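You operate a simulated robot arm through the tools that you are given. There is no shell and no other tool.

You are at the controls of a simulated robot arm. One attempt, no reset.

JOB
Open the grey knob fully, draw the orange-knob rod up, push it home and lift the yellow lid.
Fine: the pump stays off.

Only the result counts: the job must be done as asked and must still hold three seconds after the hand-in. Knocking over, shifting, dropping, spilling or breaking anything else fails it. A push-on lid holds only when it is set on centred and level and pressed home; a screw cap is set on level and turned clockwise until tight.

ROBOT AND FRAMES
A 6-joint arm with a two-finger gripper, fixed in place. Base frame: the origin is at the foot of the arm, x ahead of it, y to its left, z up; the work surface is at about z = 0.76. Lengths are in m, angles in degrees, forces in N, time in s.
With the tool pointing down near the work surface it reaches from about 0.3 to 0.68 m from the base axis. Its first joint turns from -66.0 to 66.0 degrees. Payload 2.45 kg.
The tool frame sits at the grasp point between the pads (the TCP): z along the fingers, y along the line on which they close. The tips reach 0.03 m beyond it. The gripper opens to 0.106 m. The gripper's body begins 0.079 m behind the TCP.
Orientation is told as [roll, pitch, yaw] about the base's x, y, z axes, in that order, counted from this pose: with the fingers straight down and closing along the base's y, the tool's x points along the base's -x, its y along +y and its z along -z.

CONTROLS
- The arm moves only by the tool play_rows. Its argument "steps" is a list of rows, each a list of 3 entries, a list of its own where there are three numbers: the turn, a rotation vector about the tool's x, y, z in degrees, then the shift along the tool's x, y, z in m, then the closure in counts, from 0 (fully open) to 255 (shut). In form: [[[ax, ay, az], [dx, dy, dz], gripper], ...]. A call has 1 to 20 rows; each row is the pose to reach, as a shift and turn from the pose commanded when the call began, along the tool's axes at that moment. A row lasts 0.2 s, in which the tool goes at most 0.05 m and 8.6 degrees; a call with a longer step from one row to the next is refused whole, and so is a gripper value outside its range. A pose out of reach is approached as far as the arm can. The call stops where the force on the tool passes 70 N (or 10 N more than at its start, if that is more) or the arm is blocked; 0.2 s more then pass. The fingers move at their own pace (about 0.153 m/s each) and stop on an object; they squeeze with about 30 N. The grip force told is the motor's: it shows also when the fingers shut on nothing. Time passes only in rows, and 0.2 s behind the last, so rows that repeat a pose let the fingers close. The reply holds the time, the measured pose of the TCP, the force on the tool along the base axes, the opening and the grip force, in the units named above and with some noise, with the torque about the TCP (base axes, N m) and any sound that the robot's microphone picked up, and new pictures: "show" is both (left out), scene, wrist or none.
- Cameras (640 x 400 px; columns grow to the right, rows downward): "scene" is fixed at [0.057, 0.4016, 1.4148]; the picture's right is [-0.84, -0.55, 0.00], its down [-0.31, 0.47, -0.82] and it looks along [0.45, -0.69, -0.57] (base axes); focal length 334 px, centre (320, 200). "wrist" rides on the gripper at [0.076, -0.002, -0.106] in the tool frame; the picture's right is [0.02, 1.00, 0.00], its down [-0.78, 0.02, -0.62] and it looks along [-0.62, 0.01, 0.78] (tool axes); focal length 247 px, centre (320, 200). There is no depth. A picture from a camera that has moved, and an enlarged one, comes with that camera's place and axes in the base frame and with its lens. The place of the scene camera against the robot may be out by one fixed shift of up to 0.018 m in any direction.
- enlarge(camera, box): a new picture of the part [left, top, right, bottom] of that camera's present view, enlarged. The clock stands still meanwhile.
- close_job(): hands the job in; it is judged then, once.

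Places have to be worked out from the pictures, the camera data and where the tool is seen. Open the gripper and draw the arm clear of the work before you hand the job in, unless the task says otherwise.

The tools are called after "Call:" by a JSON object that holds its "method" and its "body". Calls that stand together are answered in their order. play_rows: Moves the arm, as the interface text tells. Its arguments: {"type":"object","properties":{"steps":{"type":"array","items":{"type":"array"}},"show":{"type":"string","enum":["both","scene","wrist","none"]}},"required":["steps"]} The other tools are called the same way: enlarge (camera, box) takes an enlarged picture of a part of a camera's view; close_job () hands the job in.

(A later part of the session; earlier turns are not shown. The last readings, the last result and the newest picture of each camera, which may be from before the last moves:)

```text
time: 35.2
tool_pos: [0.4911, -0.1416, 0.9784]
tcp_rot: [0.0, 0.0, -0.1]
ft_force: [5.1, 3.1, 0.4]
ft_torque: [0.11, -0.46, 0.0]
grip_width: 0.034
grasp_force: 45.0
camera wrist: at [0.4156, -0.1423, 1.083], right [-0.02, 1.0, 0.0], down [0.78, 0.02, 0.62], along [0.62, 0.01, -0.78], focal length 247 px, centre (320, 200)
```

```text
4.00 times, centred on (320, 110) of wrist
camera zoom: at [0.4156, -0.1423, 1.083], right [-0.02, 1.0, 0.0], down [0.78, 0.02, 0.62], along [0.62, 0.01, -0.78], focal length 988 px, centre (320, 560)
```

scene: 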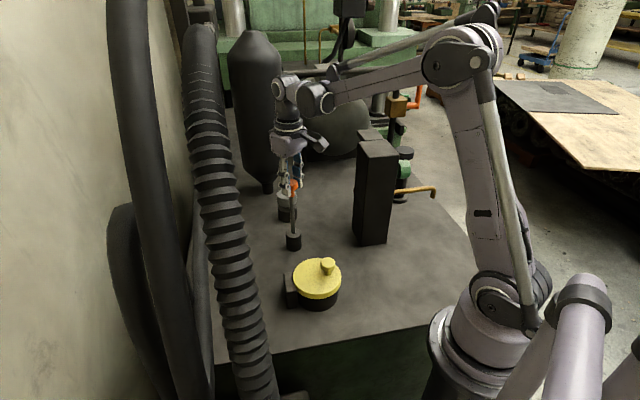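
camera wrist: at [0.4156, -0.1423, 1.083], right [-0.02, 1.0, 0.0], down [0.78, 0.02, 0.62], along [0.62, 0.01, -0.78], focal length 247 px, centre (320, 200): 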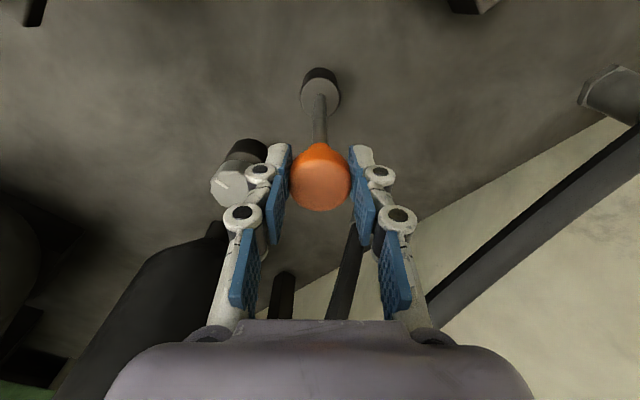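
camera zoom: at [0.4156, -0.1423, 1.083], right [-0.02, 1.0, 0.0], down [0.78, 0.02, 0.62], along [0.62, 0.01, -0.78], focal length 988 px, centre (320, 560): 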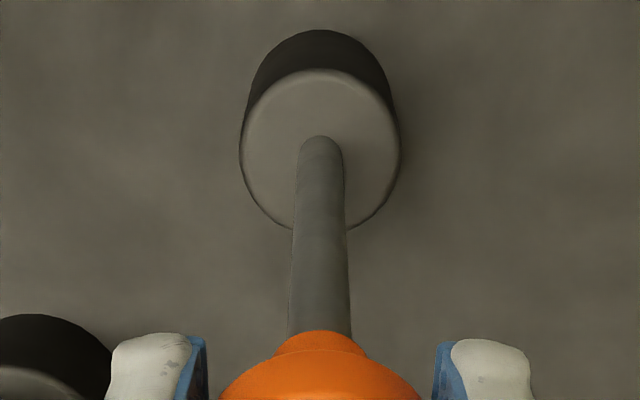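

The rod still enters the centre of its housing and side torques are still felt, so it remains guided. I'll continue upward in fine steps.

Call:
{"method": "play_rows", "body": {"steps": [[[0, 0, 0], [0, 0, -0.002], 255], [[0, 0, 0], [0, 0, -0.004], 255], [[0, 0, 0], [0, 0, -0.006], 255], [[0, 0, 0], [0, 0, -0.008], 255], [[0, 0, 0], [0, 0, -0.01], 255], [[0, 0, 0], [0, 0, -0.012], 255], [[0, 0, 0], [0, 0, -0.014], 255], [[0, 0, 0], [0, 0, -0.016], 255], [[0, 0, 0], [0, 0, -0.016], 255]], "show": "both"}}

```text
time: 37.2
tool_pos: [0.4908, -0.1406, 0.992]
tcp_rot: [-0.1, 0.0, 0.0]
ft_force: [7.2, 2.1, 0.5]
ft_torque: [0.05, -0.08, 0.02]
grip_width: 0.0336
grasp_force: 45.0
camera wrist: at [0.4154, -0.1422, 1.0984], right [-0.02, 1.0, 0.0], down [0.78, 0.02, 0.62], along [0.62, 0.01, -0.78], focal length 247 px, centre (320, 200)
```

scene: 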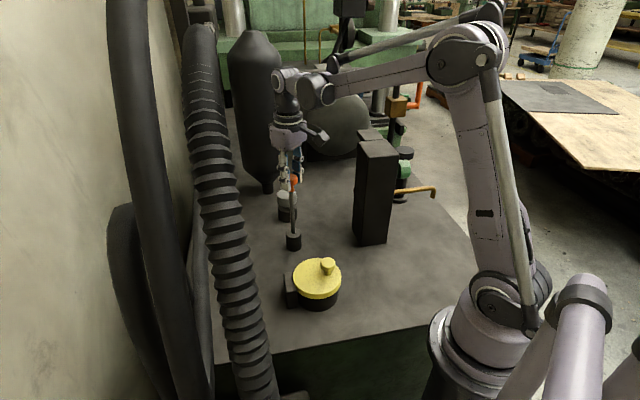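
wrist: 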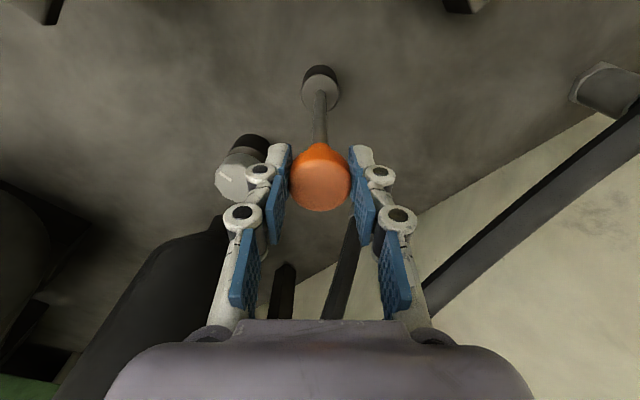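

0.136 m and the cap hasn't slipped in the fingers. I'll continue up.

Call:
{"method": "play_rows", "body": {"steps": [[[0, 0, 0], [0, 0, -0.002], 255], [[0, 0, 0], [0, 0, -0.004], 255], [[0, 0, 0], [0, 0, -0.006], 255], [[0, 0, 0], [0, 0, -0.008], 255], [[0, 0, 0], [0, 0, -0.01], 255], [[0, 0, 0], [0, 0, -0.012], 255], [[0, 0, 0], [0, 0, -0.014], 255], [[0, 0, 0], [0, 0, -0.016], 255], [[0, 0, 0], [0, 0, -0.018], 255], [[0, 0, 0], [0, 0, -0.02], 255], [[0, 0, 0], [0, 0, -0.02], 255]], "show": "both"}}

```text
time: 39.6
tool_pos: [0.4908, -0.1413, 1.0123]
tcp_rot: [0.1, 0.1, 0.1]
ft_force: [1.8, 9.7, -42.0]
ft_torque: [0.14, 0.36, 0.03]
grip_width: 0.034
grasp_force: 44.8
camera wrist: at [0.4152, -0.1425, 1.1178], right [-0.02, 1.0, 0.0], down [0.78, 0.02, 0.62], along [0.62, 0.01, -0.78], focal length 247 px, centre (320, 200)
```

scene: 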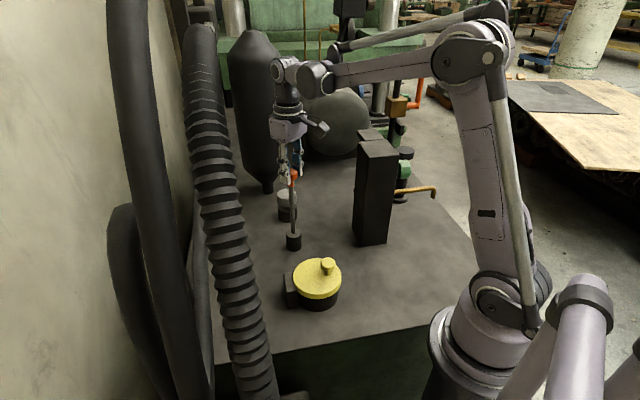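
wrist: 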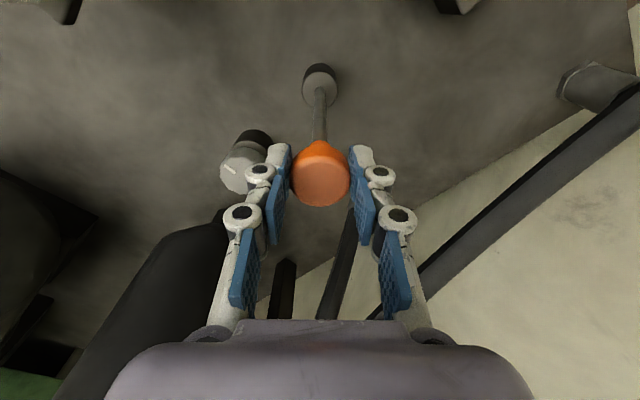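

The vertical load jumped to -42 N, so the rod is at its upper stop after about 0.15 m. Now I'll push it back down steadily, most of the way first.

Call:
{"method": "play_rows", "body": {"steps": [[[0, 0, 0], [0, 0, 0.005], 255], [[0, 0, 0], [0, 0, 0.012], 255], [[0, 0, 0], [0, 0, 0.02], 255], [[0, 0, 0], [0, 0, 0.028], 255], [[0, 0, 0], [0, 0, 0.036], 255], [[0, 0, 0], [0, 0, 0.044], 255], [[0, 0, 0], [0, 0, 0.052], 255], [[0, 0, 0], [0, 0, 0.06], 255], [[0, 0, 0], [0, 0, 0.068], 255], [[0, 0, 0], [0, 0, 0.076], 255], [[0, 0, 0], [0, 0, 0.084], 255], [[0, 0, 0], [0, 0, 0.092], 255], [[0, 0, 0], [0, 0, 0.1], 255], [[0, 0, 0], [0, 0, 0.108], 255], [[0, 0, 0], [0, 0, 0.116], 255], [[0, 0, 0], [0, 0, 0.124], 255], [[0, 0, 0], [0, 0, 0.132], 255], [[0, 0, 0], [0, 0, 0.138], 255], [[0, 0, 0], [0, 0, 0.142], 255], [[0, 0, 0], [0, 0, 0.142], 255]], "show": "both"}}

```text
time: 43.8
tool_pos: [0.4907, -0.1398, 0.8706]
tcp_rot: [0.0, 0.0, 0.0]
ft_force: [-7.5, 3.9, -1.3]
ft_torque: [0.04, -0.02, -0.03]
grip_width: 0.0342
grasp_force: 45.3
camera wrist: at [0.415, -0.1423, 0.9765], right [-0.02, 1.0, 0.0], down [0.78, 0.02, 0.62], along [0.62, 0.01, -0.78], focal length 247 px, centre (320, 200)
```

scene: 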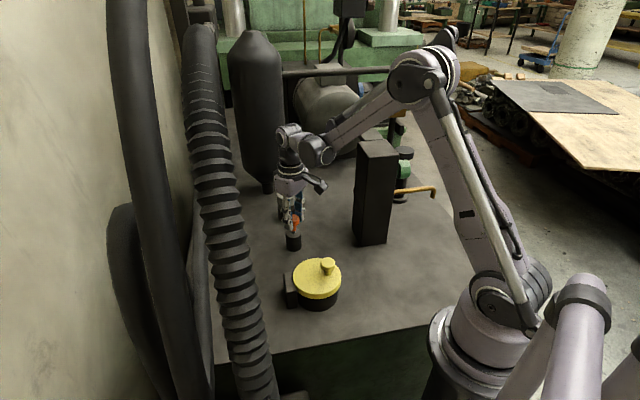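
wrist: 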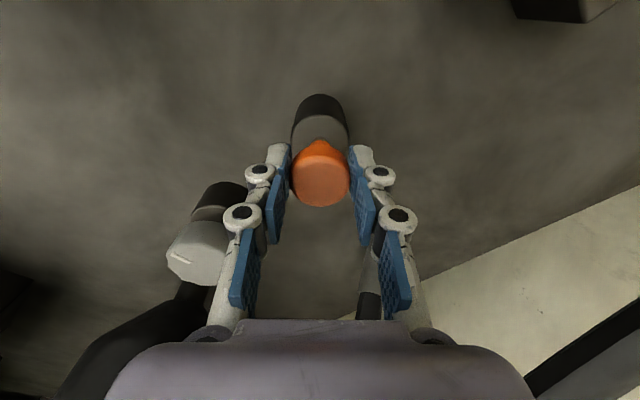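

The rod is almost home at tool z≈0.871. I'll push the last part in 2 mm steps until it seats.

Call:
{"method": "play_rows", "body": {"steps": [[[0, 0, 0], [0.0005, 0, 0.002], 255], [[0, 0, 0], [0.0005, 0, 0.004], 255], [[0, 0, 0], [0.0005, 0, 0.006], 255], [[0, 0, 0], [0.0005, 0, 0.008], 255], [[0, 0, 0], [0.0005, 0, 0.01], 255], [[0, 0, 0], [0.0005, 0, 0.012], 255], [[0, 0, 0], [0.0005, 0, 0.014], 255], [[0, 0, 0], [0.0005, 0, 0.014], 255]], "show": "both"}}

```text
time: 45.6
tool_pos: [0.491, -0.1422, 0.8588]
tcp_rot: [0.0, -0.1, 0.2]
ft_force: [0.6, 1.8, 35.8]
ft_torque: [0.05, -0.14, -0.01]
grip_width: 0.0341
grasp_force: 45.2
camera wrist: at [0.4149, -0.1423, 0.9634], right [-0.02, 1.0, 0.0], down [0.78, 0.02, 0.62], along [0.62, 0.01, -0.78], focal length 247 px, centre (320, 200)
```

scene: 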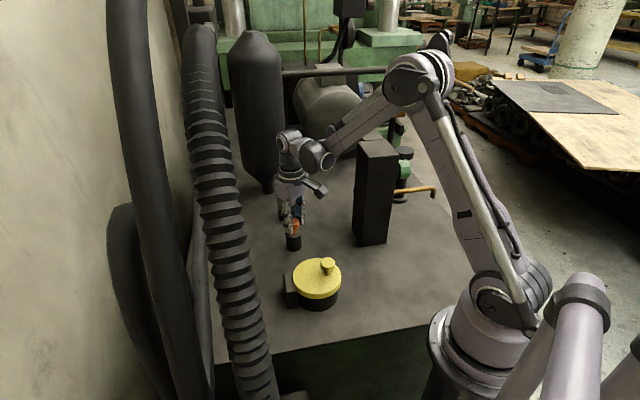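
wrist: 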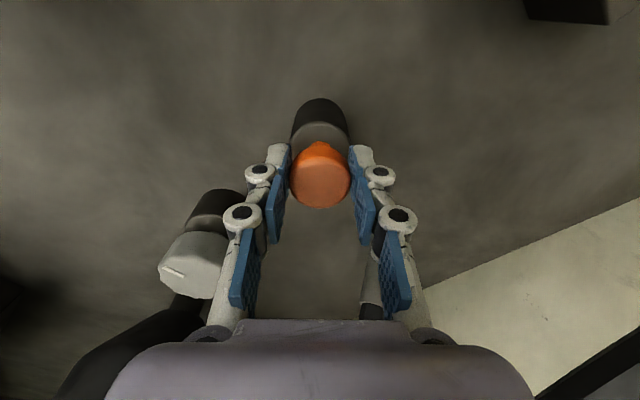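

Upward force of 36 N shows the rod is seated. I'll open partly and hold at this height, to compare with the pre-grip view and check that it stays down.

Call:
{"method": "play_rows", "body": {"steps": [[[0, 0, 0], [0, 0, -0.001], 60], [[0, 0, 0], [0, 0, 0.002], 60], [[0, 0, 0], [0, 0, 0.002], 60], [[0, 0, 0], [0, 0, 0.002], 60]], "show": "both"}}

```text
time: 46.6
tool_pos: [0.4904, -0.1412, 0.8549]
tcp_rot: [0.0, 0.0, 0.0]
ft_force: [0.3, -0.3, 0.3]
ft_torque: [0.03, 0.01, -0.01]
grip_width: 0.081
grasp_force: 0.0
camera wrist: at [0.4151, -0.1421, 0.9605], right [-0.02, 1.0, 0.0], down [0.78, 0.02, 0.62], along [0.62, 0.01, -0.78], focal length 247 px, centre (320, 200)
```

scene: 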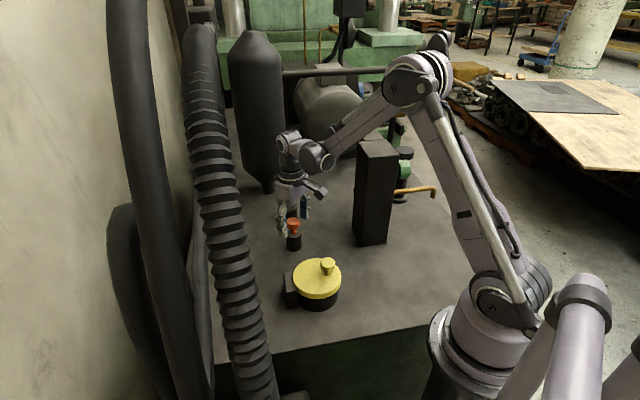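
wrist: 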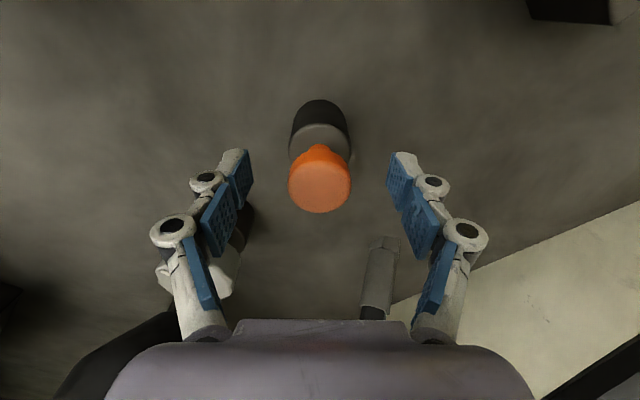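

The cap sits exactly as in the pre-grip view, so the rod is home and staying. Next I'll lift clear and move over the yellow lid for a close look.

Call:
{"method": "play_rows", "body": {"steps": [[[0, 0, 0], [0, 0, -0.04], 60], [[0, 0, 0], [0, 0, -0.085], 60], [[0, 0, 0], [0, 0, -0.13], 60], [[0, 0, 0], [0.03, 0.02, -0.16], 60], [[0, 0, 0], [0.07, 0.04, -0.17], 60], [[0, 0, 0], [0.1, 0.06, -0.17], 60], [[0, 0, 0], [0.13, 0.08, -0.17], 60], [[0, 0, 0], [0.13, 0.08, -0.17], 60]], "show": "both"}}

```text
time: 48.4
tool_pos: [0.3598, -0.0606, 1.0263]
tcp_rot: [0.0, -0.2, 0.1]
ft_force: [0.8, -0.7, 0.4]
ft_torque: [-0.01, -0.01, 0.02]
grip_width: 0.0812
grasp_force: 0.0
camera wrist: at [0.2845, -0.0628, 1.1303], right [-0.02, 1.0, 0.0], down [0.78, 0.02, 0.62], along [0.62, 0.01, -0.78], focal length 247 px, centre (320, 200)
```

scene: 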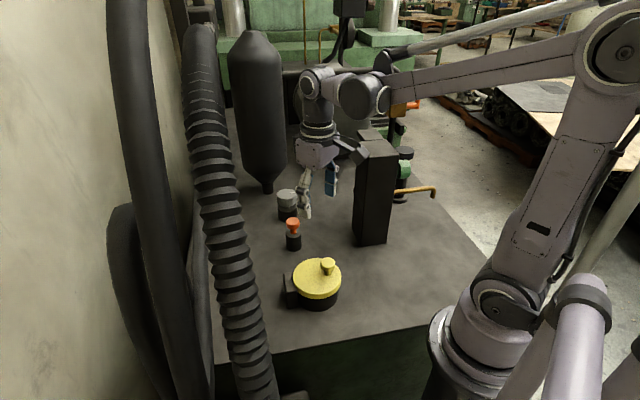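
wrist: 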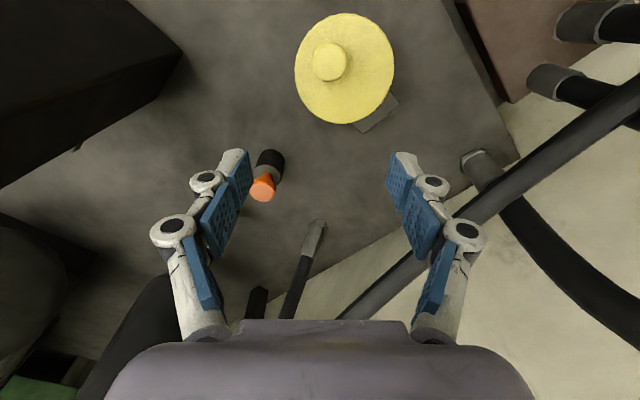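

Call:
{"method": "enlarge", "body": {"camera": "wrist", "box": [260, 0, 440, 140]}}

Call:
{"method": "enlarge", "body": {"camera": "scene", "box": [270, 240, 360, 320]}}

```text
2.86 times, centred on (350, 70) of wrist
camera zoom: at [0.2845, -0.0628, 1.1303], right [-0.02, 1.0, 0.0], down [0.78, 0.02, 0.62], along [0.62, 0.01, -0.78], focal length 706 px, centre (234, 571)
```

zoom: 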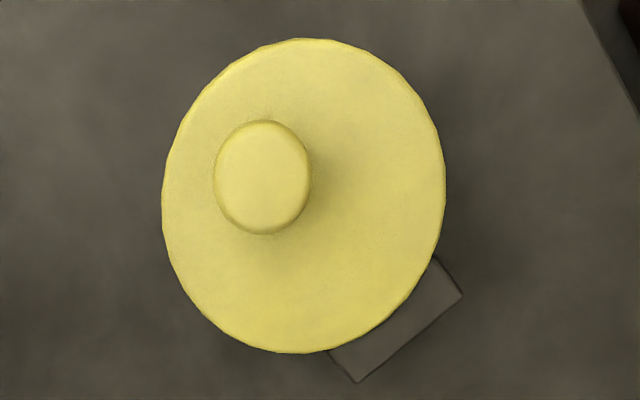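

```text
5.00 times, centred on (315, 280) of scene
camera zoom: at [0.0569, 0.4016, 1.4148], right [-0.84, -0.55, 0.0], down [-0.31, 0.47, -0.82], along [0.45, -0.69, -0.57], focal length 1671 px, centre (345, -200)
```

zoom: 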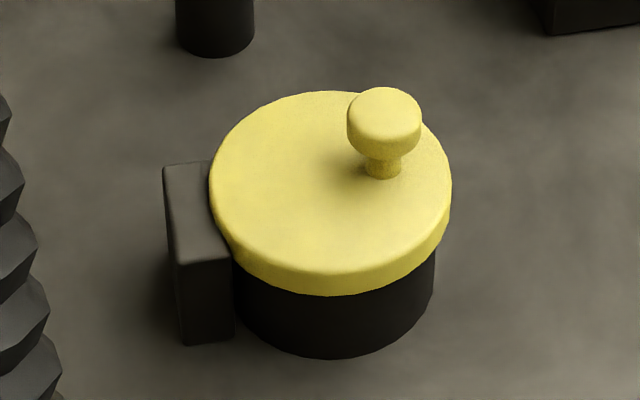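

The lid is hinged: a block sits on its far side, toward about +45°. Its mushroom knob is near (0.328,-0.053), top z≈0.862, on the opposite side from the hinge. I'll go above the knob and yaw 45° so the fingers close parallel to the hinge axis.

Call:
{"method": "play_rows", "body": {"steps": [[[0, 0, -7.5], [0.006, 0.002, 0.01], 60], [[0, 0, -15], [0.012, 0.003, 0.025], 60], [[0, 0, -22.5], [0.018, 0.004, 0.045], 60], [[0, 0, -30], [0.024, 0.006, 0.065], 60], [[0, 0, -37.5], [0.03, 0.007, 0.085], 60], [[0, 0, -45], [0.032, 0.0075, 0.095], 60], [[0, 0, -45], [0.032, 0.0075, 0.095], 60]], "show": "both"}}

```text
time: 50.0
tool_pos: [0.3281, -0.0546, 0.9298]
tcp_rot: [0.0, 0.0, 45.2]
ft_force: [0.0, -0.4, -0.7]
ft_torque: [0.0, 0.01, 0.04]
grip_width: 0.0813
grasp_force: 0.1
camera wrist: at [0.2766, -0.1089, 1.0354], right [-0.72, 0.69, 0.0], down [0.54, 0.57, 0.62], along [0.43, 0.45, -0.78], focal length 247 px, centre (320, 200)
```

scene: 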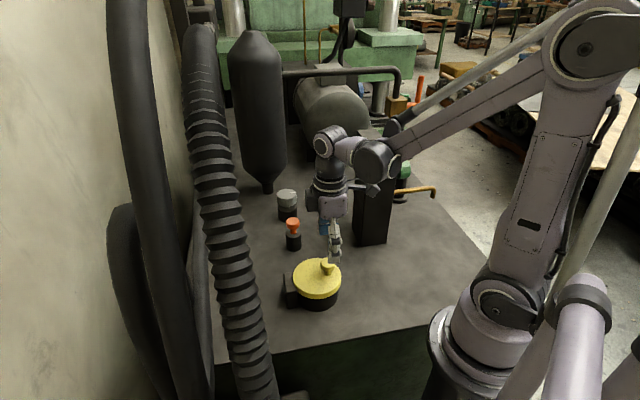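
wrist: 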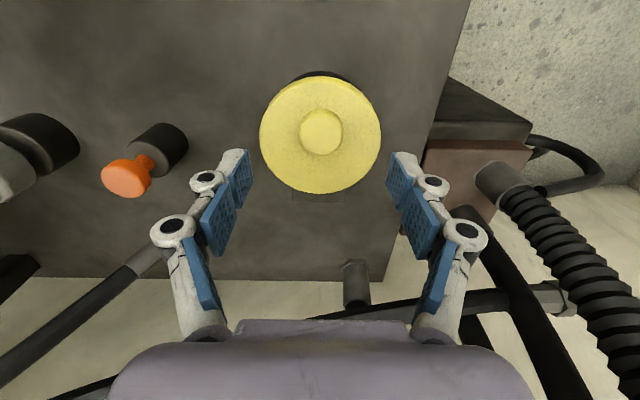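

The hinge block now shows as a horizontal edge directly below the lid, so the yaw is right, and the knob is centred at column 321. A closer look at the hinge will give me its axis.

Call:
{"method": "enlarge", "body": {"camera": "wrist", "box": [250, 60, 390, 220]}}

```text
2.50 times, centred on (320, 140) of wrist
camera zoom: at [0.2766, -0.1089, 1.0354], right [-0.72, 0.69, 0.0], down [0.54, 0.57, 0.62], along [0.43, 0.45, -0.78], focal length 617 px, centre (320, 350)
```

zoom: 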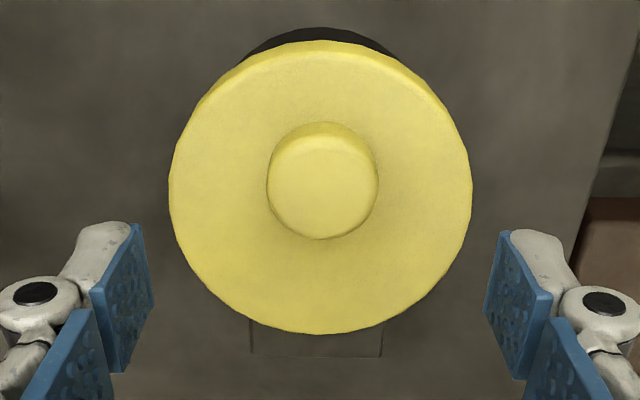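

Along the hinge-normal direction, the lid spans about -0.032 to +0.082 m from the knob and the block's outer edge is at +0.10, so the hinge axis is about 0.087 m ahead of the knob. I'll descend so the tips stop just above the lid, and grip the knob head.

Call:
{"method": "play_rows", "body": {"steps": [[[0, 0, 0], [0, 0.001, 0.025], 60], [[0, 0, 0], [0, 0.001, 0.05], 60], [[0, 0, 0], [0, 0.001, 0.066], 60], [[0, 0, 0], [0, 0.001, 0.066], 140], [[0, 0, 0], [0, 0.001, 0.066], 255], [[0, 0, 0], [0, 0.001, 0.066], 255], [[0, 0, 0], [0, 0.001, 0.066], 255]], "show": "both"}}

```text
time: 51.6
tool_pos: [0.3276, -0.0547, 0.8636]
tcp_rot: [-0.1, 0.1, 45.0]
ft_force: [4.0, -4.7, -2.3]
ft_torque: [-0.18, 0.09, -0.02]
grip_width: 0.0321
grasp_force: 44.8
camera wrist: at [0.2756, -0.1084, 0.9701], right [-0.72, 0.69, 0.0], down [0.54, 0.57, 0.62], along [0.43, 0.45, -0.78], focal length 247 px, centre (320, 200)
```

scene: 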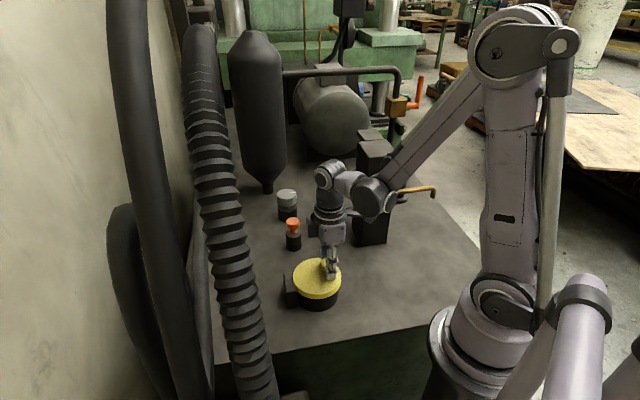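
wrist: 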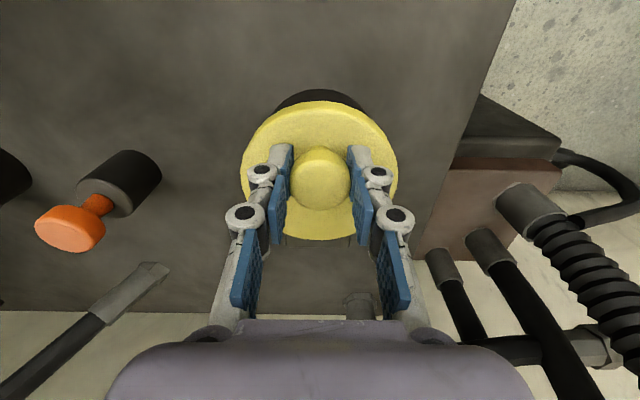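

The knob is held at 0.032 m. I'll start lifting along an arc around the estimated hinge, only about 10° first, to feel the forces.

Call:
{"method": "play_rows", "body": {"steps": [[[0, 0, 0], [-0.0017, 0, -0.0037], 255], [[0, 0, 0], [-0.0036, 0, -0.0074], 255], [[0, 0, 0], [-0.0055, 0, -0.011], 255], [[0, 0, 0], [-0.0077, 0, -0.0145], 255], [[0, 0, 0], [-0.0077, 0, -0.0145], 255]], "show": "both"}}

```text
time: 52.8
tool_pos: [0.3324, -0.0499, 0.8797]
tcp_rot: [-0.1, 0.3, 45.0]
ft_force: [-4.6, -15.0, -6.7]
ft_torque: [-0.89, 0.89, -0.01]
grip_width: 0.0322
grasp_force: 44.9
camera wrist: at [0.2806, -0.1033, 0.9846], right [-0.72, 0.69, 0.0], down [0.54, 0.57, 0.62], along [0.43, 0.45, -0.79], focal length 247 px, centre (320, 200)
```

scene: 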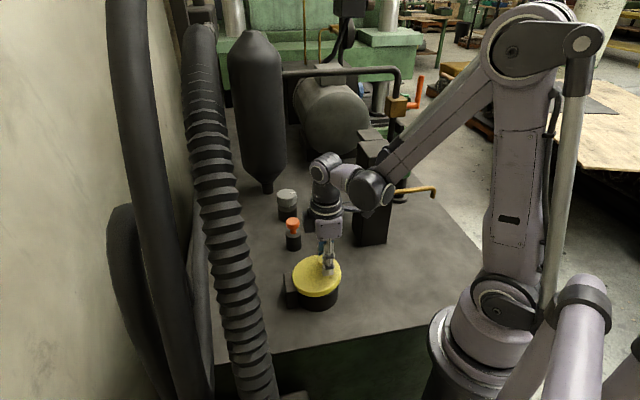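
wrist: 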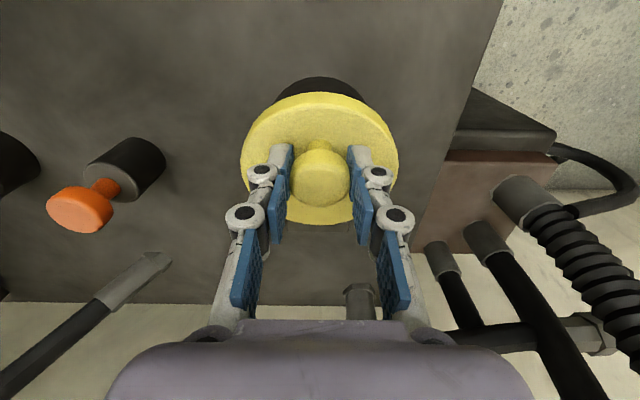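

The lid is tilting up on its hinge, with -14 N along the hinge normal and about 1.3 N·m of torque where the knob pivots in the grip. I'll trim the arc slightly and let the tool lean with the lid to relieve that, on to about 30°.

Call:
{"method": "play_rows", "body": {"steps": [[[0, 2, 0], [-0.0012, 0, -0.003], 255], [[0, 4, 0], [-0.0039, 0, -0.007], 255], [[0, 6, 0], [-0.0065, 0, -0.0103], 255], [[0, 8, 0], [-0.0093, 0, -0.0134], 255], [[0, 10, 0], [-0.0124, 0, -0.0164], 255], [[0, 12, 0], [-0.0155, 0, -0.0193], 255], [[0, 14, 0], [-0.0187, 0, -0.022], 255], [[0, 16, 0], [-0.022, 0, -0.0246], 255], [[0, 16, 0], [-0.022, 0, -0.0246], 255]], "show": "both"}}

```text
time: 54.8
tool_pos: [0.3499, -0.0323, 0.9038]
tcp_rot: [-0.1, 16.0, 44.9]
ft_force: [3.7, -8.0, -13.9]
ft_torque: [-0.73, 0.67, 0.03]
grip_width: 0.0322
grasp_force: 44.9
camera wrist: at [0.3202, -0.064, 1.0255], right [-0.72, 0.69, 0.01], down [0.64, 0.67, 0.38], along [0.26, 0.28, -0.92], focal length 247 px, centre (320, 200)
```

scene: 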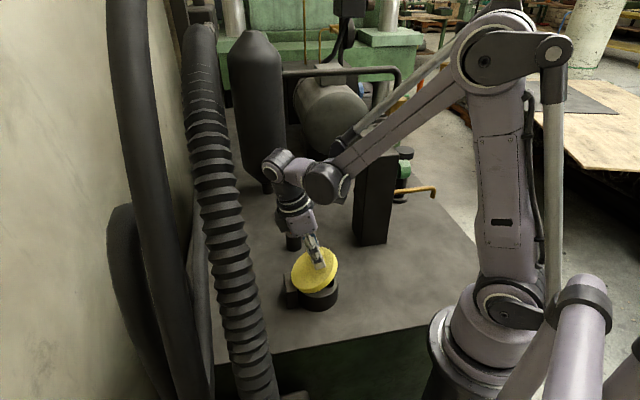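
wrist: 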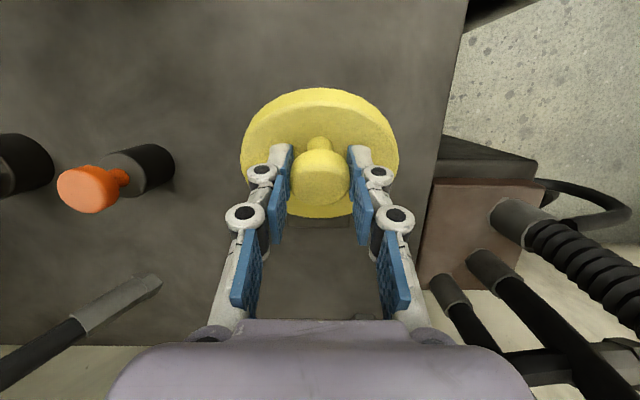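

The lid is at about 30° and the forces are modest. I'll continue the arc to about 45°, leaning the tool further.

Call:
{"method": "play_rows", "body": {"steps": [[[0, 2, 0], [-0.0027, 0, -0.0032], 255], [[0, 4, 0], [-0.0054, 0, -0.0064], 255], [[0, 6, 0], [-0.0084, 0, -0.0095], 255], [[0, 8, 0], [-0.0115, 0, -0.0125], 255], [[0, 10, 0], [-0.0147, 0, -0.0153], 255], [[0, 12, 0], [-0.0179, 0, -0.0179], 255], [[0, 12, 0], [-0.0179, 0, -0.0179], 255]], "show": "both"}}

```text
time: 56.4
tool_pos: [0.3548, -0.0269, 0.9162]
tcp_rot: [-0.5, 26.5, 44.0]
ft_force: [24.7, 11.8, -24.5]
ft_torque: [0.84, -1.06, 0.07]
grip_width: 0.0325
grasp_force: 45.0
camera wrist: at [0.3414, -0.041, 1.0442], right [-0.71, 0.7, 0.0], down [0.69, 0.69, 0.21], along [0.14, 0.15, -0.98], focal length 247 px, centre (320, 200)
```

scene: 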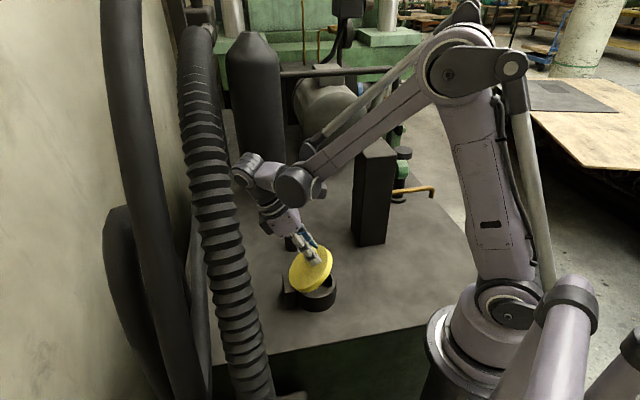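
wrist: 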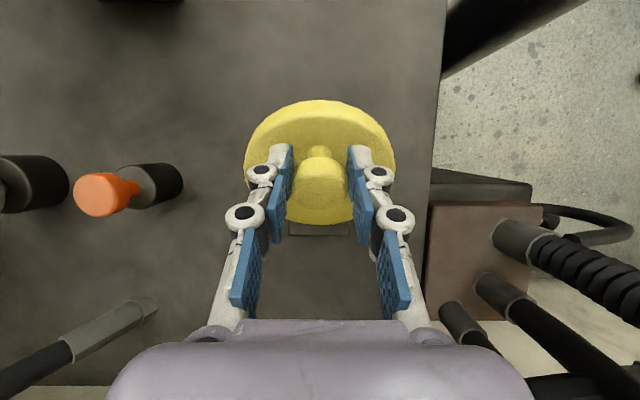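

The tool fell about 15 mm short along the arc, and the torque reversed. The wrist seems to be at a reach or tilt limit, or it's touching the hose. I'll look before moving further.

Call:
{"method": "enlarge", "body": {"camera": "scene", "box": [180, 120, 360, 320]}}

Call:
{"method": "enlarge", "body": {"camera": "wrist", "box": [220, 80, 420, 260]}}

```text
2.00 times, centred on (270, 220) of scene
camera zoom: at [0.0509, 0.3977, 1.4163], right [-0.84, -0.55, -0.01], down [-0.31, 0.48, -0.82], along [0.45, -0.69, -0.57], focal length 668 px, centre (420, 160)
```

zoom: 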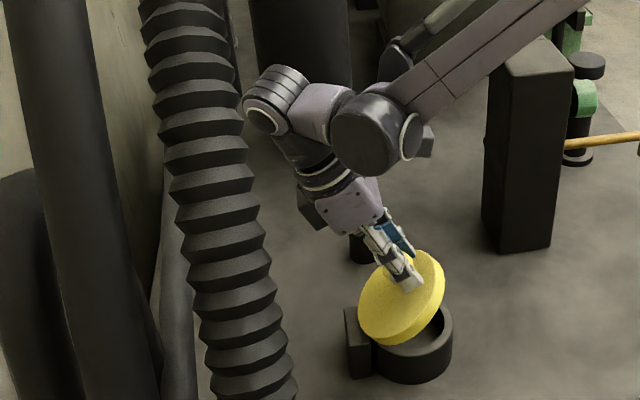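

```text
2.22 times, centred on (320, 170) of wrist
camera zoom: at [0.3414, -0.041, 1.0442], right [-0.71, 0.7, 0.0], down [0.69, 0.69, 0.21], along [0.14, 0.15, -0.98], focal length 549 px, centre (320, 267)
```

zoom: 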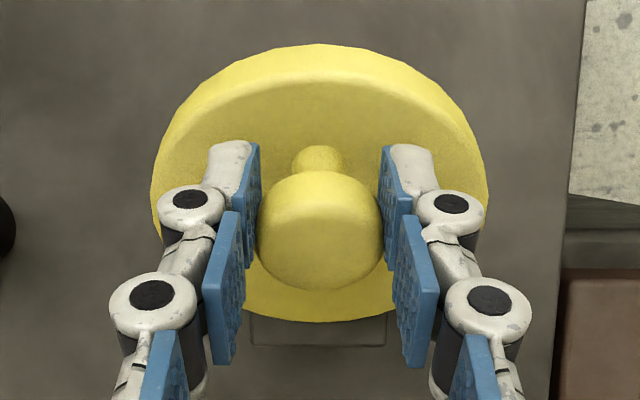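

The wrist, leaning out over the lid, is right beside the corrugated hose, which is most likely what stopped it. I'll back out of the tilt in small steps and check how the pose responds.

Call:
{"method": "play_rows", "body": {"steps": [[[0, -2, 0], [0.004, 0, 0.002], 255], [[0, -4, 0], [0.008, 0, 0.005], 255], [[0, -6, 0], [0.012, 0, 0.008], 255], [[0, -6, 0], [0.012, 0, 0.008], 255]], "show": "both"}}

Call:
{"method": "enlarge", "body": {"camera": "scene", "box": [180, 120, 360, 320]}}

```text
time: 57.4
tool_pos: [0.3547, -0.0263, 0.916]
tcp_rot: [-0.1, 22.1, 45.1]
ft_force: [-8.4, -7.8, 16.2]
ft_torque: [-0.19, 0.33, 0.16]
grip_width: 0.0326
grasp_force: 44.9
camera wrist: at [0.3352, -0.0492, 1.0413], right [-0.72, 0.69, 0.01], down [0.67, 0.69, 0.28], along [0.19, 0.21, -0.96], focal length 247 px, centre (320, 200)
```

scene: 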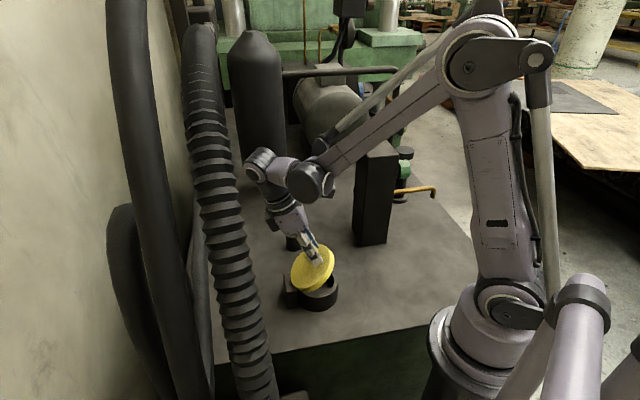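
wrist: 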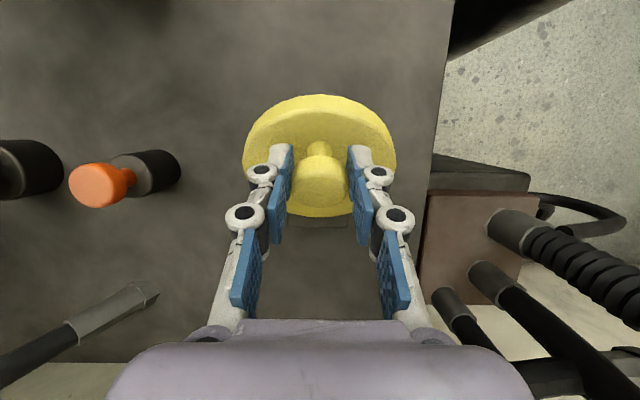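

```text
2.00 times, centred on (270, 220) of scene
camera zoom: at [0.0566, 0.4014, 1.4149], right [-0.84, -0.55, 0.0], down [-0.31, 0.47, -0.82], along [0.45, -0.69, -0.57], focal length 668 px, centre (420, 160)
```

zoom: 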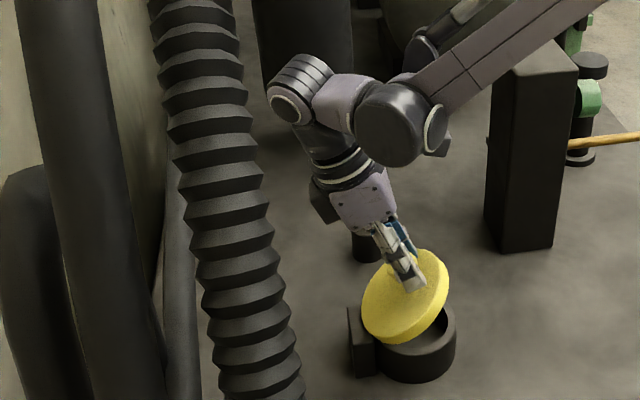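

Backing off freed the arm: the tool is at tilt 22° with light forces and the scene camera reads its original pose again. I'll look closely at the knob in the grip to see how far the lid is open and whether it slipped.

Call:
{"method": "enlarge", "body": {"camera": "wrist", "box": [220, 80, 420, 260]}}

Call:
{"method": "enlarge", "body": {"camera": "scene", "box": [270, 200, 350, 320]}}

```text
2.22 times, centred on (320, 170) of wrist
camera zoom: at [0.3352, -0.0492, 1.0413], right [-0.72, 0.69, 0.01], down [0.67, 0.69, 0.28], along [0.19, 0.21, -0.96], focal length 549 px, centre (320, 267)
```

zoom: 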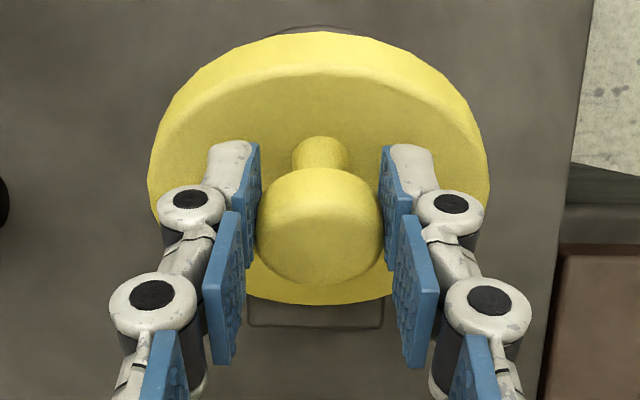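

```text
3.33 times, centred on (310, 260) of scene
camera zoom: at [0.0566, 0.4014, 1.4149], right [-0.84, -0.55, 0.0], down [-0.31, 0.47, -0.82], along [0.45, -0.69, -0.57], focal length 1114 px, centre (353, 0)
```

zoom: 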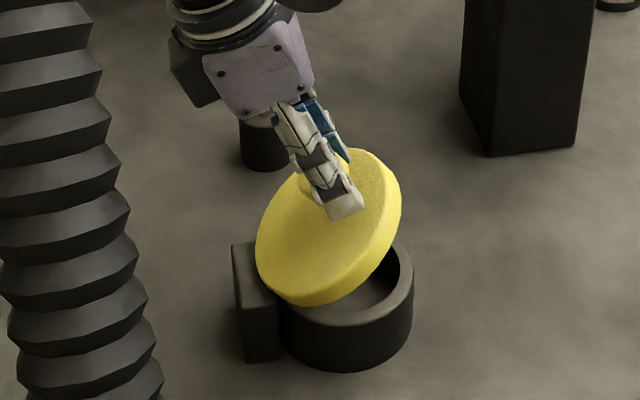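

The lid is open about 40° and the knob is still well seated in the pads. I've re-fitted the hinge to roughly 0.083 m ahead of the knob at z≈0.825. I'll carry on with the arc while bringing the tool back toward vertical so the wrist moves away from the hose.

Call:
{"method": "play_rows", "body": {"steps": [[[0, -3, 0], [-0.0035, 0, -0.0042], 255], [[0, -6, 0], [-0.0071, 0, -0.0083], 255], [[0, -9, 0], [-0.0124, 0, -0.0129], 255], [[0, -12, 0], [-0.0178, 0, -0.0173], 255], [[0, -12, 0], [-0.0178, 0, -0.0173], 255]], "show": "both"}}

Call:
{"method": "enlarge", "body": {"camera": "scene", "box": [200, 130, 350, 320]}}

```text
time: 58.6
tool_pos: [0.3698, -0.0115, 0.9244]
tcp_rot: [-0.1, 10.2, 45.0]
ft_force: [-12.7, -11.2, 5.7]
ft_torque: [-1.06, 1.07, -0.01]
grip_width: 0.0324
grasp_force: 44.9
camera wrist: at [0.3322, -0.0521, 1.042], right [-0.72, 0.69, 0.0], down [0.61, 0.64, 0.47], along [0.32, 0.34, -0.88], focal length 247 px, centre (320, 200)
```

scene: 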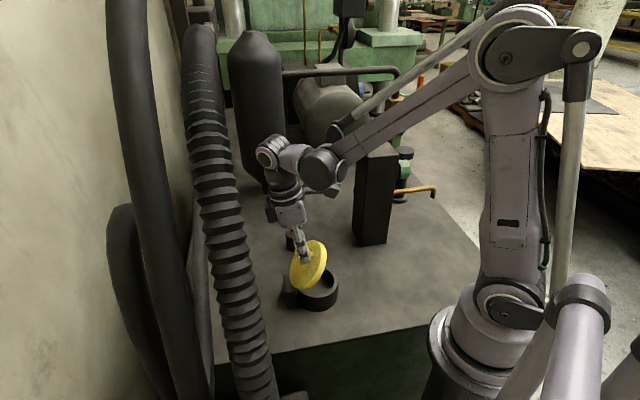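
wrist: 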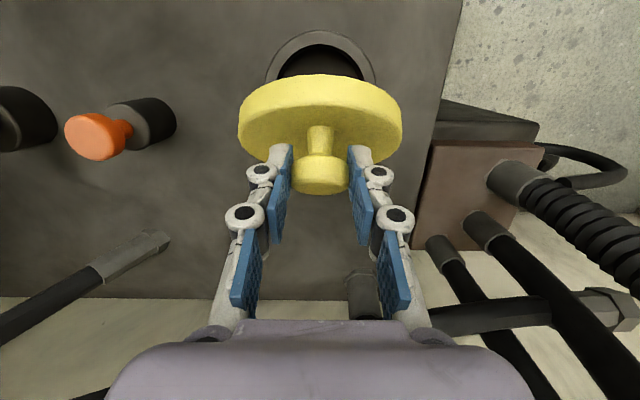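

```text
2.11 times, centred on (275, 225) of scene
camera zoom: at [0.0566, 0.4014, 1.4149], right [-0.84, -0.55, 0.0], down [-0.31, 0.48, -0.82], along [0.45, -0.69, -0.57], focal length 704 px, centre (415, 147)
```

zoom: 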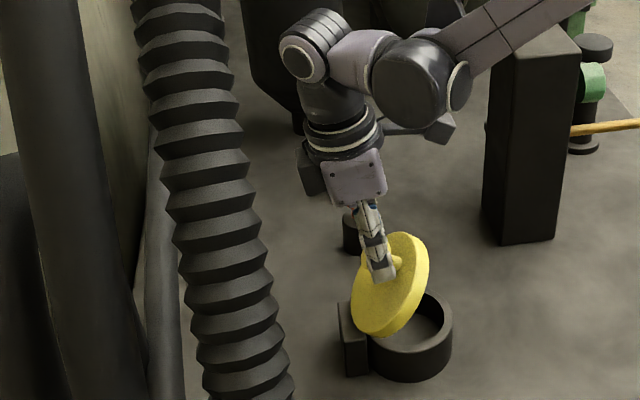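

The lid is at about 60° with the wrist well clear of the hose. I'll continue the arc to about 80°, bringing the tool to vertical.

Call:
{"method": "play_rows", "body": {"steps": [[[0, -3, 0], [-0.0066, 0, -0.0021], 255], [[0, -6, 0], [-0.0132, 0, -0.004], 255], [[0, -8, 0], [-0.0203, 0, -0.0049], 255], [[0, -10, 0], [-0.0275, 0, -0.0054], 255], [[0, -10, 0], [-0.0275, 0, -0.0054], 255]], "show": "both"}}

Call:
{"method": "enlarge", "body": {"camera": "scene", "box": [200, 130, 350, 320]}}

```text
time: 59.8
tool_pos: [0.3894, 0.0077, 0.9253]
tcp_rot: [-0.2, 0.1, 45.0]
ft_force: [-6.7, -12.2, 19.1]
ft_torque: [-1.02, 0.91, -0.01]
grip_width: 0.0324
grasp_force: 45.1
camera wrist: at [0.3378, -0.0458, 1.0305], right [-0.72, 0.69, 0.0], down [0.54, 0.57, 0.62], along [0.43, 0.45, -0.78], focal length 247 px, centre (320, 200)
```

scene: 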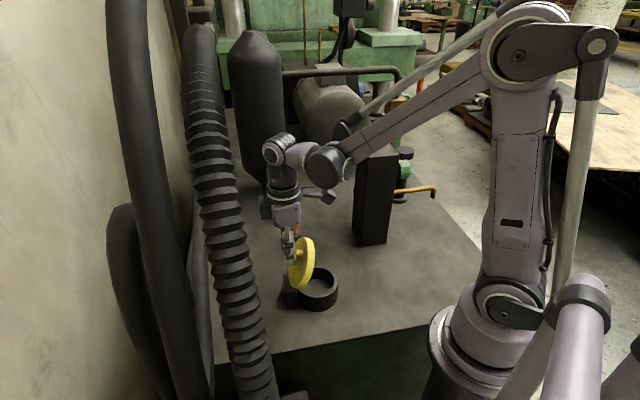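
wrist: 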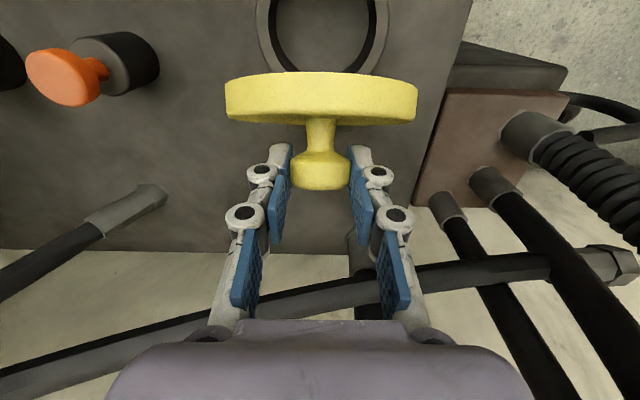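

```text
2.11 times, centred on (275, 225) of scene
camera zoom: at [0.0566, 0.4013, 1.4149], right [-0.84, -0.55, 0.0], down [-0.31, 0.48, -0.82], along [0.45, -0.69, -0.57], focal length 704 px, centre (415, 147)
```

zoom: 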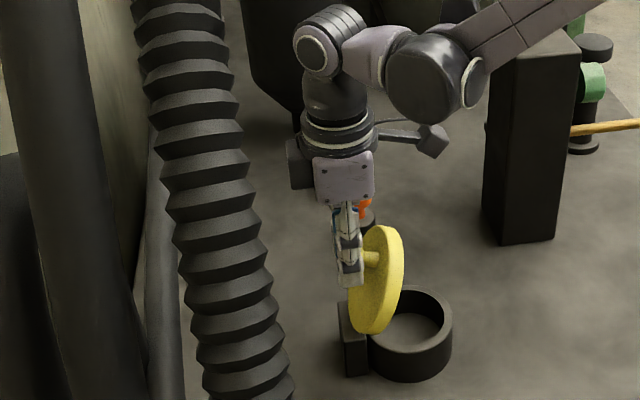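

The lid is nearly vertical, at about 80-85°. I'll push it past vertical to about 100°, watching for the hinge stop.

Call:
{"method": "play_rows", "body": {"steps": [[[0, -2, 0], [-0.007, 0, 0.0008], 255], [[0, -4, 0], [-0.0139, 0, 0.0027], 255], [[0, -6, 0], [-0.0205, 0, 0.0055], 255], [[0, -8, 0], [-0.0271, 0, 0.009], 255], [[0, -8, 0], [-0.0271, 0, 0.009], 255]], "show": "both"}}

Call:
{"method": "enlarge", "body": {"camera": "scene", "box": [200, 130, 350, 320]}}

```text
time: 61.0
tool_pos: [0.4108, 0.0296, 0.9158]
tcp_rot: [-0.1, -8.1, 45.1]
ft_force: [4.7, -10.0, 23.0]
ft_torque: [-0.78, 0.61, 0.09]
grip_width: 0.0322
grasp_force: 45.1
camera wrist: at [0.3484, -0.0355, 1.0095], right [-0.72, 0.69, -0.01], down [0.47, 0.5, 0.73], along [0.51, 0.52, -0.69], focal length 247 px, centre (320, 200)
```

scene: 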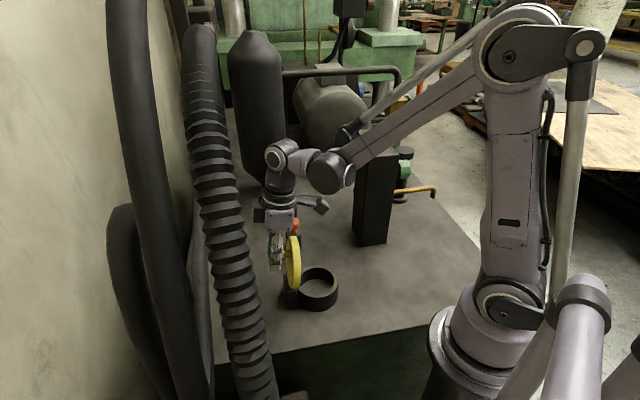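
wrist: 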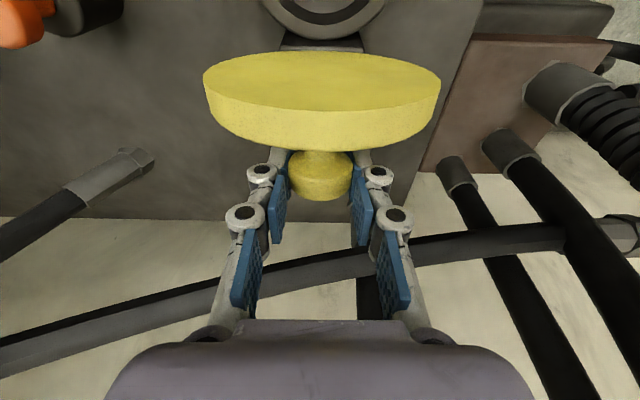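

```text
2.11 times, centred on (275, 225) of scene
camera zoom: at [0.0568, 0.4014, 1.4149], right [-0.84, -0.55, 0.0], down [-0.31, 0.48, -0.82], along [0.45, -0.69, -0.57], focal length 704 px, centre (415, 147)
```

zoom: 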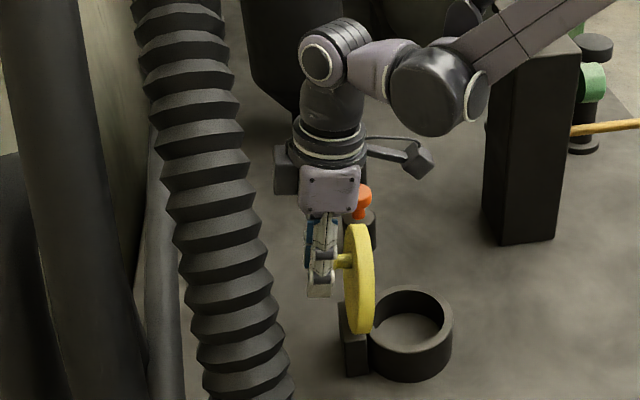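

The lid is past vertical, at about 98°, with no stop felt. I'll take it a little further to about 110° so it rests safely open.

Call:
{"method": "play_rows", "body": {"steps": [[[0, -0.5, 0], [-0.003, 0, 0.0016], 255], [[0, -1, 0], [-0.006, 0, 0.004], 255], [[0, -1.5, 0], [-0.0087, 0, 0.0065], 255], [[0, -2, 0], [-0.0113, 0, 0.0091], 255], [[0, -2, 0], [-0.0113, 0, 0.0091], 255]], "show": "both"}}

Call:
{"method": "enlarge", "body": {"camera": "scene", "box": [200, 130, 350, 320]}}

```text
time: 62.2
tool_pos: [0.4181, 0.0359, 0.9076]
tcp_rot: [-0.1, -9.9, 45.1]
ft_force: [1.7, -11.9, 5.7]
ft_torque: [-0.67, 0.6, 0.1]
grip_width: 0.0329
grasp_force: 45.2
camera wrist: at [0.3544, -0.0297, 0.9982], right [-0.72, 0.69, -0.01], down [0.46, 0.48, 0.75], along [0.52, 0.54, -0.66], focal length 247 px, centre (320, 200)
```

scene: 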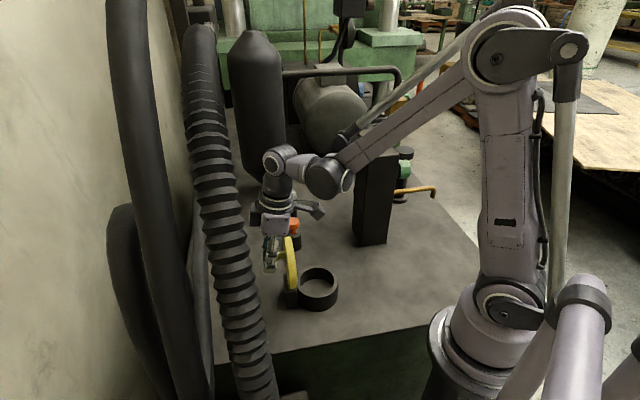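
wrist: 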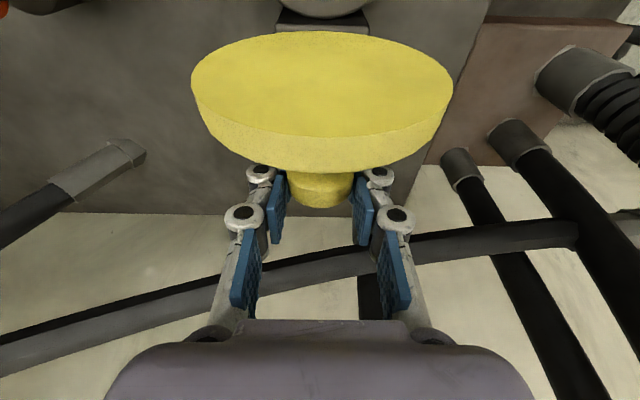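

```text
2.11 times, centred on (275, 225) of scene
camera zoom: at [0.0569, 0.4013, 1.4149], right [-0.84, -0.55, 0.0], down [-0.31, 0.48, -0.82], along [0.45, -0.69, -0.57], focal length 704 px, centre (415, 147)
```

zoom: 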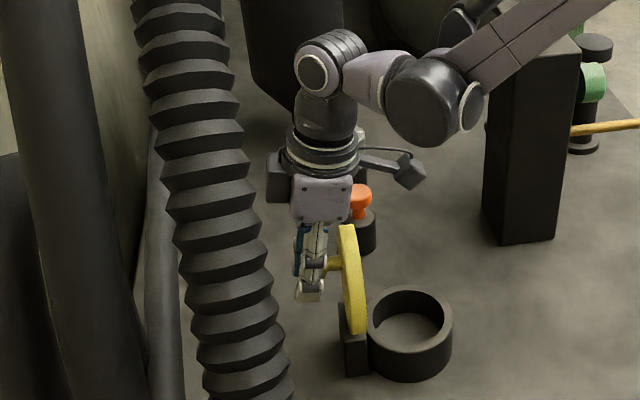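

The lid is now leaning past vertical at about 108° and forces are small. I'll open the fingers slightly and hold still, to see whether it rests on its own.

Call:
{"method": "play_rows", "body": {"steps": [[[0, 0, 0], [0, 0, 0], 120], [[0, 0, 0], [0, 0, 0], 90], [[0, 0, 0], [0, 0, 0], 90], [[0, 0, 0], [0, 0, 0], 90]], "show": "both"}}

Call:
{"method": "enlarge", "body": {"camera": "scene", "box": [200, 130, 350, 320]}}

```text
time: 63.2
tool_pos: [0.4172, 0.0385, 0.9078]
tcp_rot: [-0.1, -10.0, 45.1]
ft_force: [0.2, -0.1, 0.1]
ft_torque: [0.02, 0.01, 0.02]
grip_width: 0.0683
grasp_force: 0.0
camera wrist: at [0.3545, -0.0291, 0.9983], right [-0.72, 0.69, 0.0], down [0.46, 0.48, 0.75], along [0.52, 0.54, -0.66], focal length 247 px, centre (320, 200)
```

scene: 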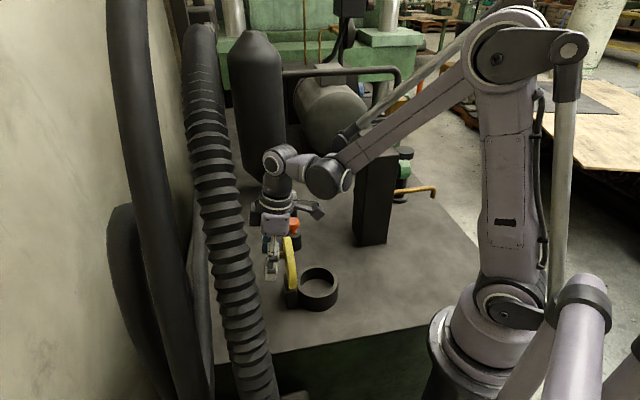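
wrist: 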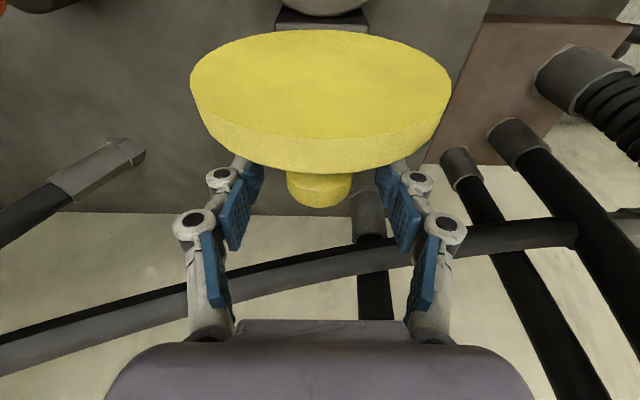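

```text
2.11 times, centred on (275, 225) of scene
camera zoom: at [0.057, 0.4016, 1.4148], right [-0.84, -0.55, 0.0], down [-0.31, 0.47, -0.82], along [0.45, -0.69, -0.57], focal length 704 px, centre (415, 147)
```

zoom: 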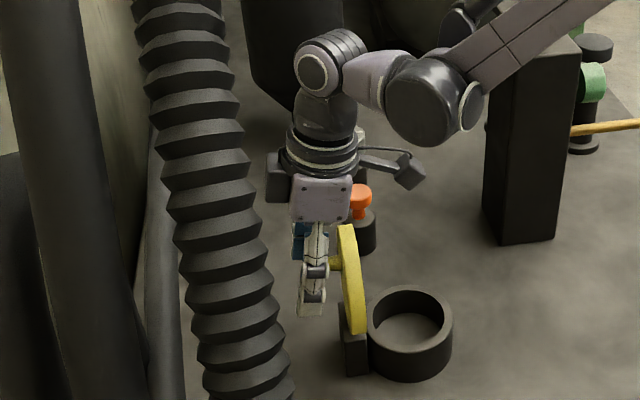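

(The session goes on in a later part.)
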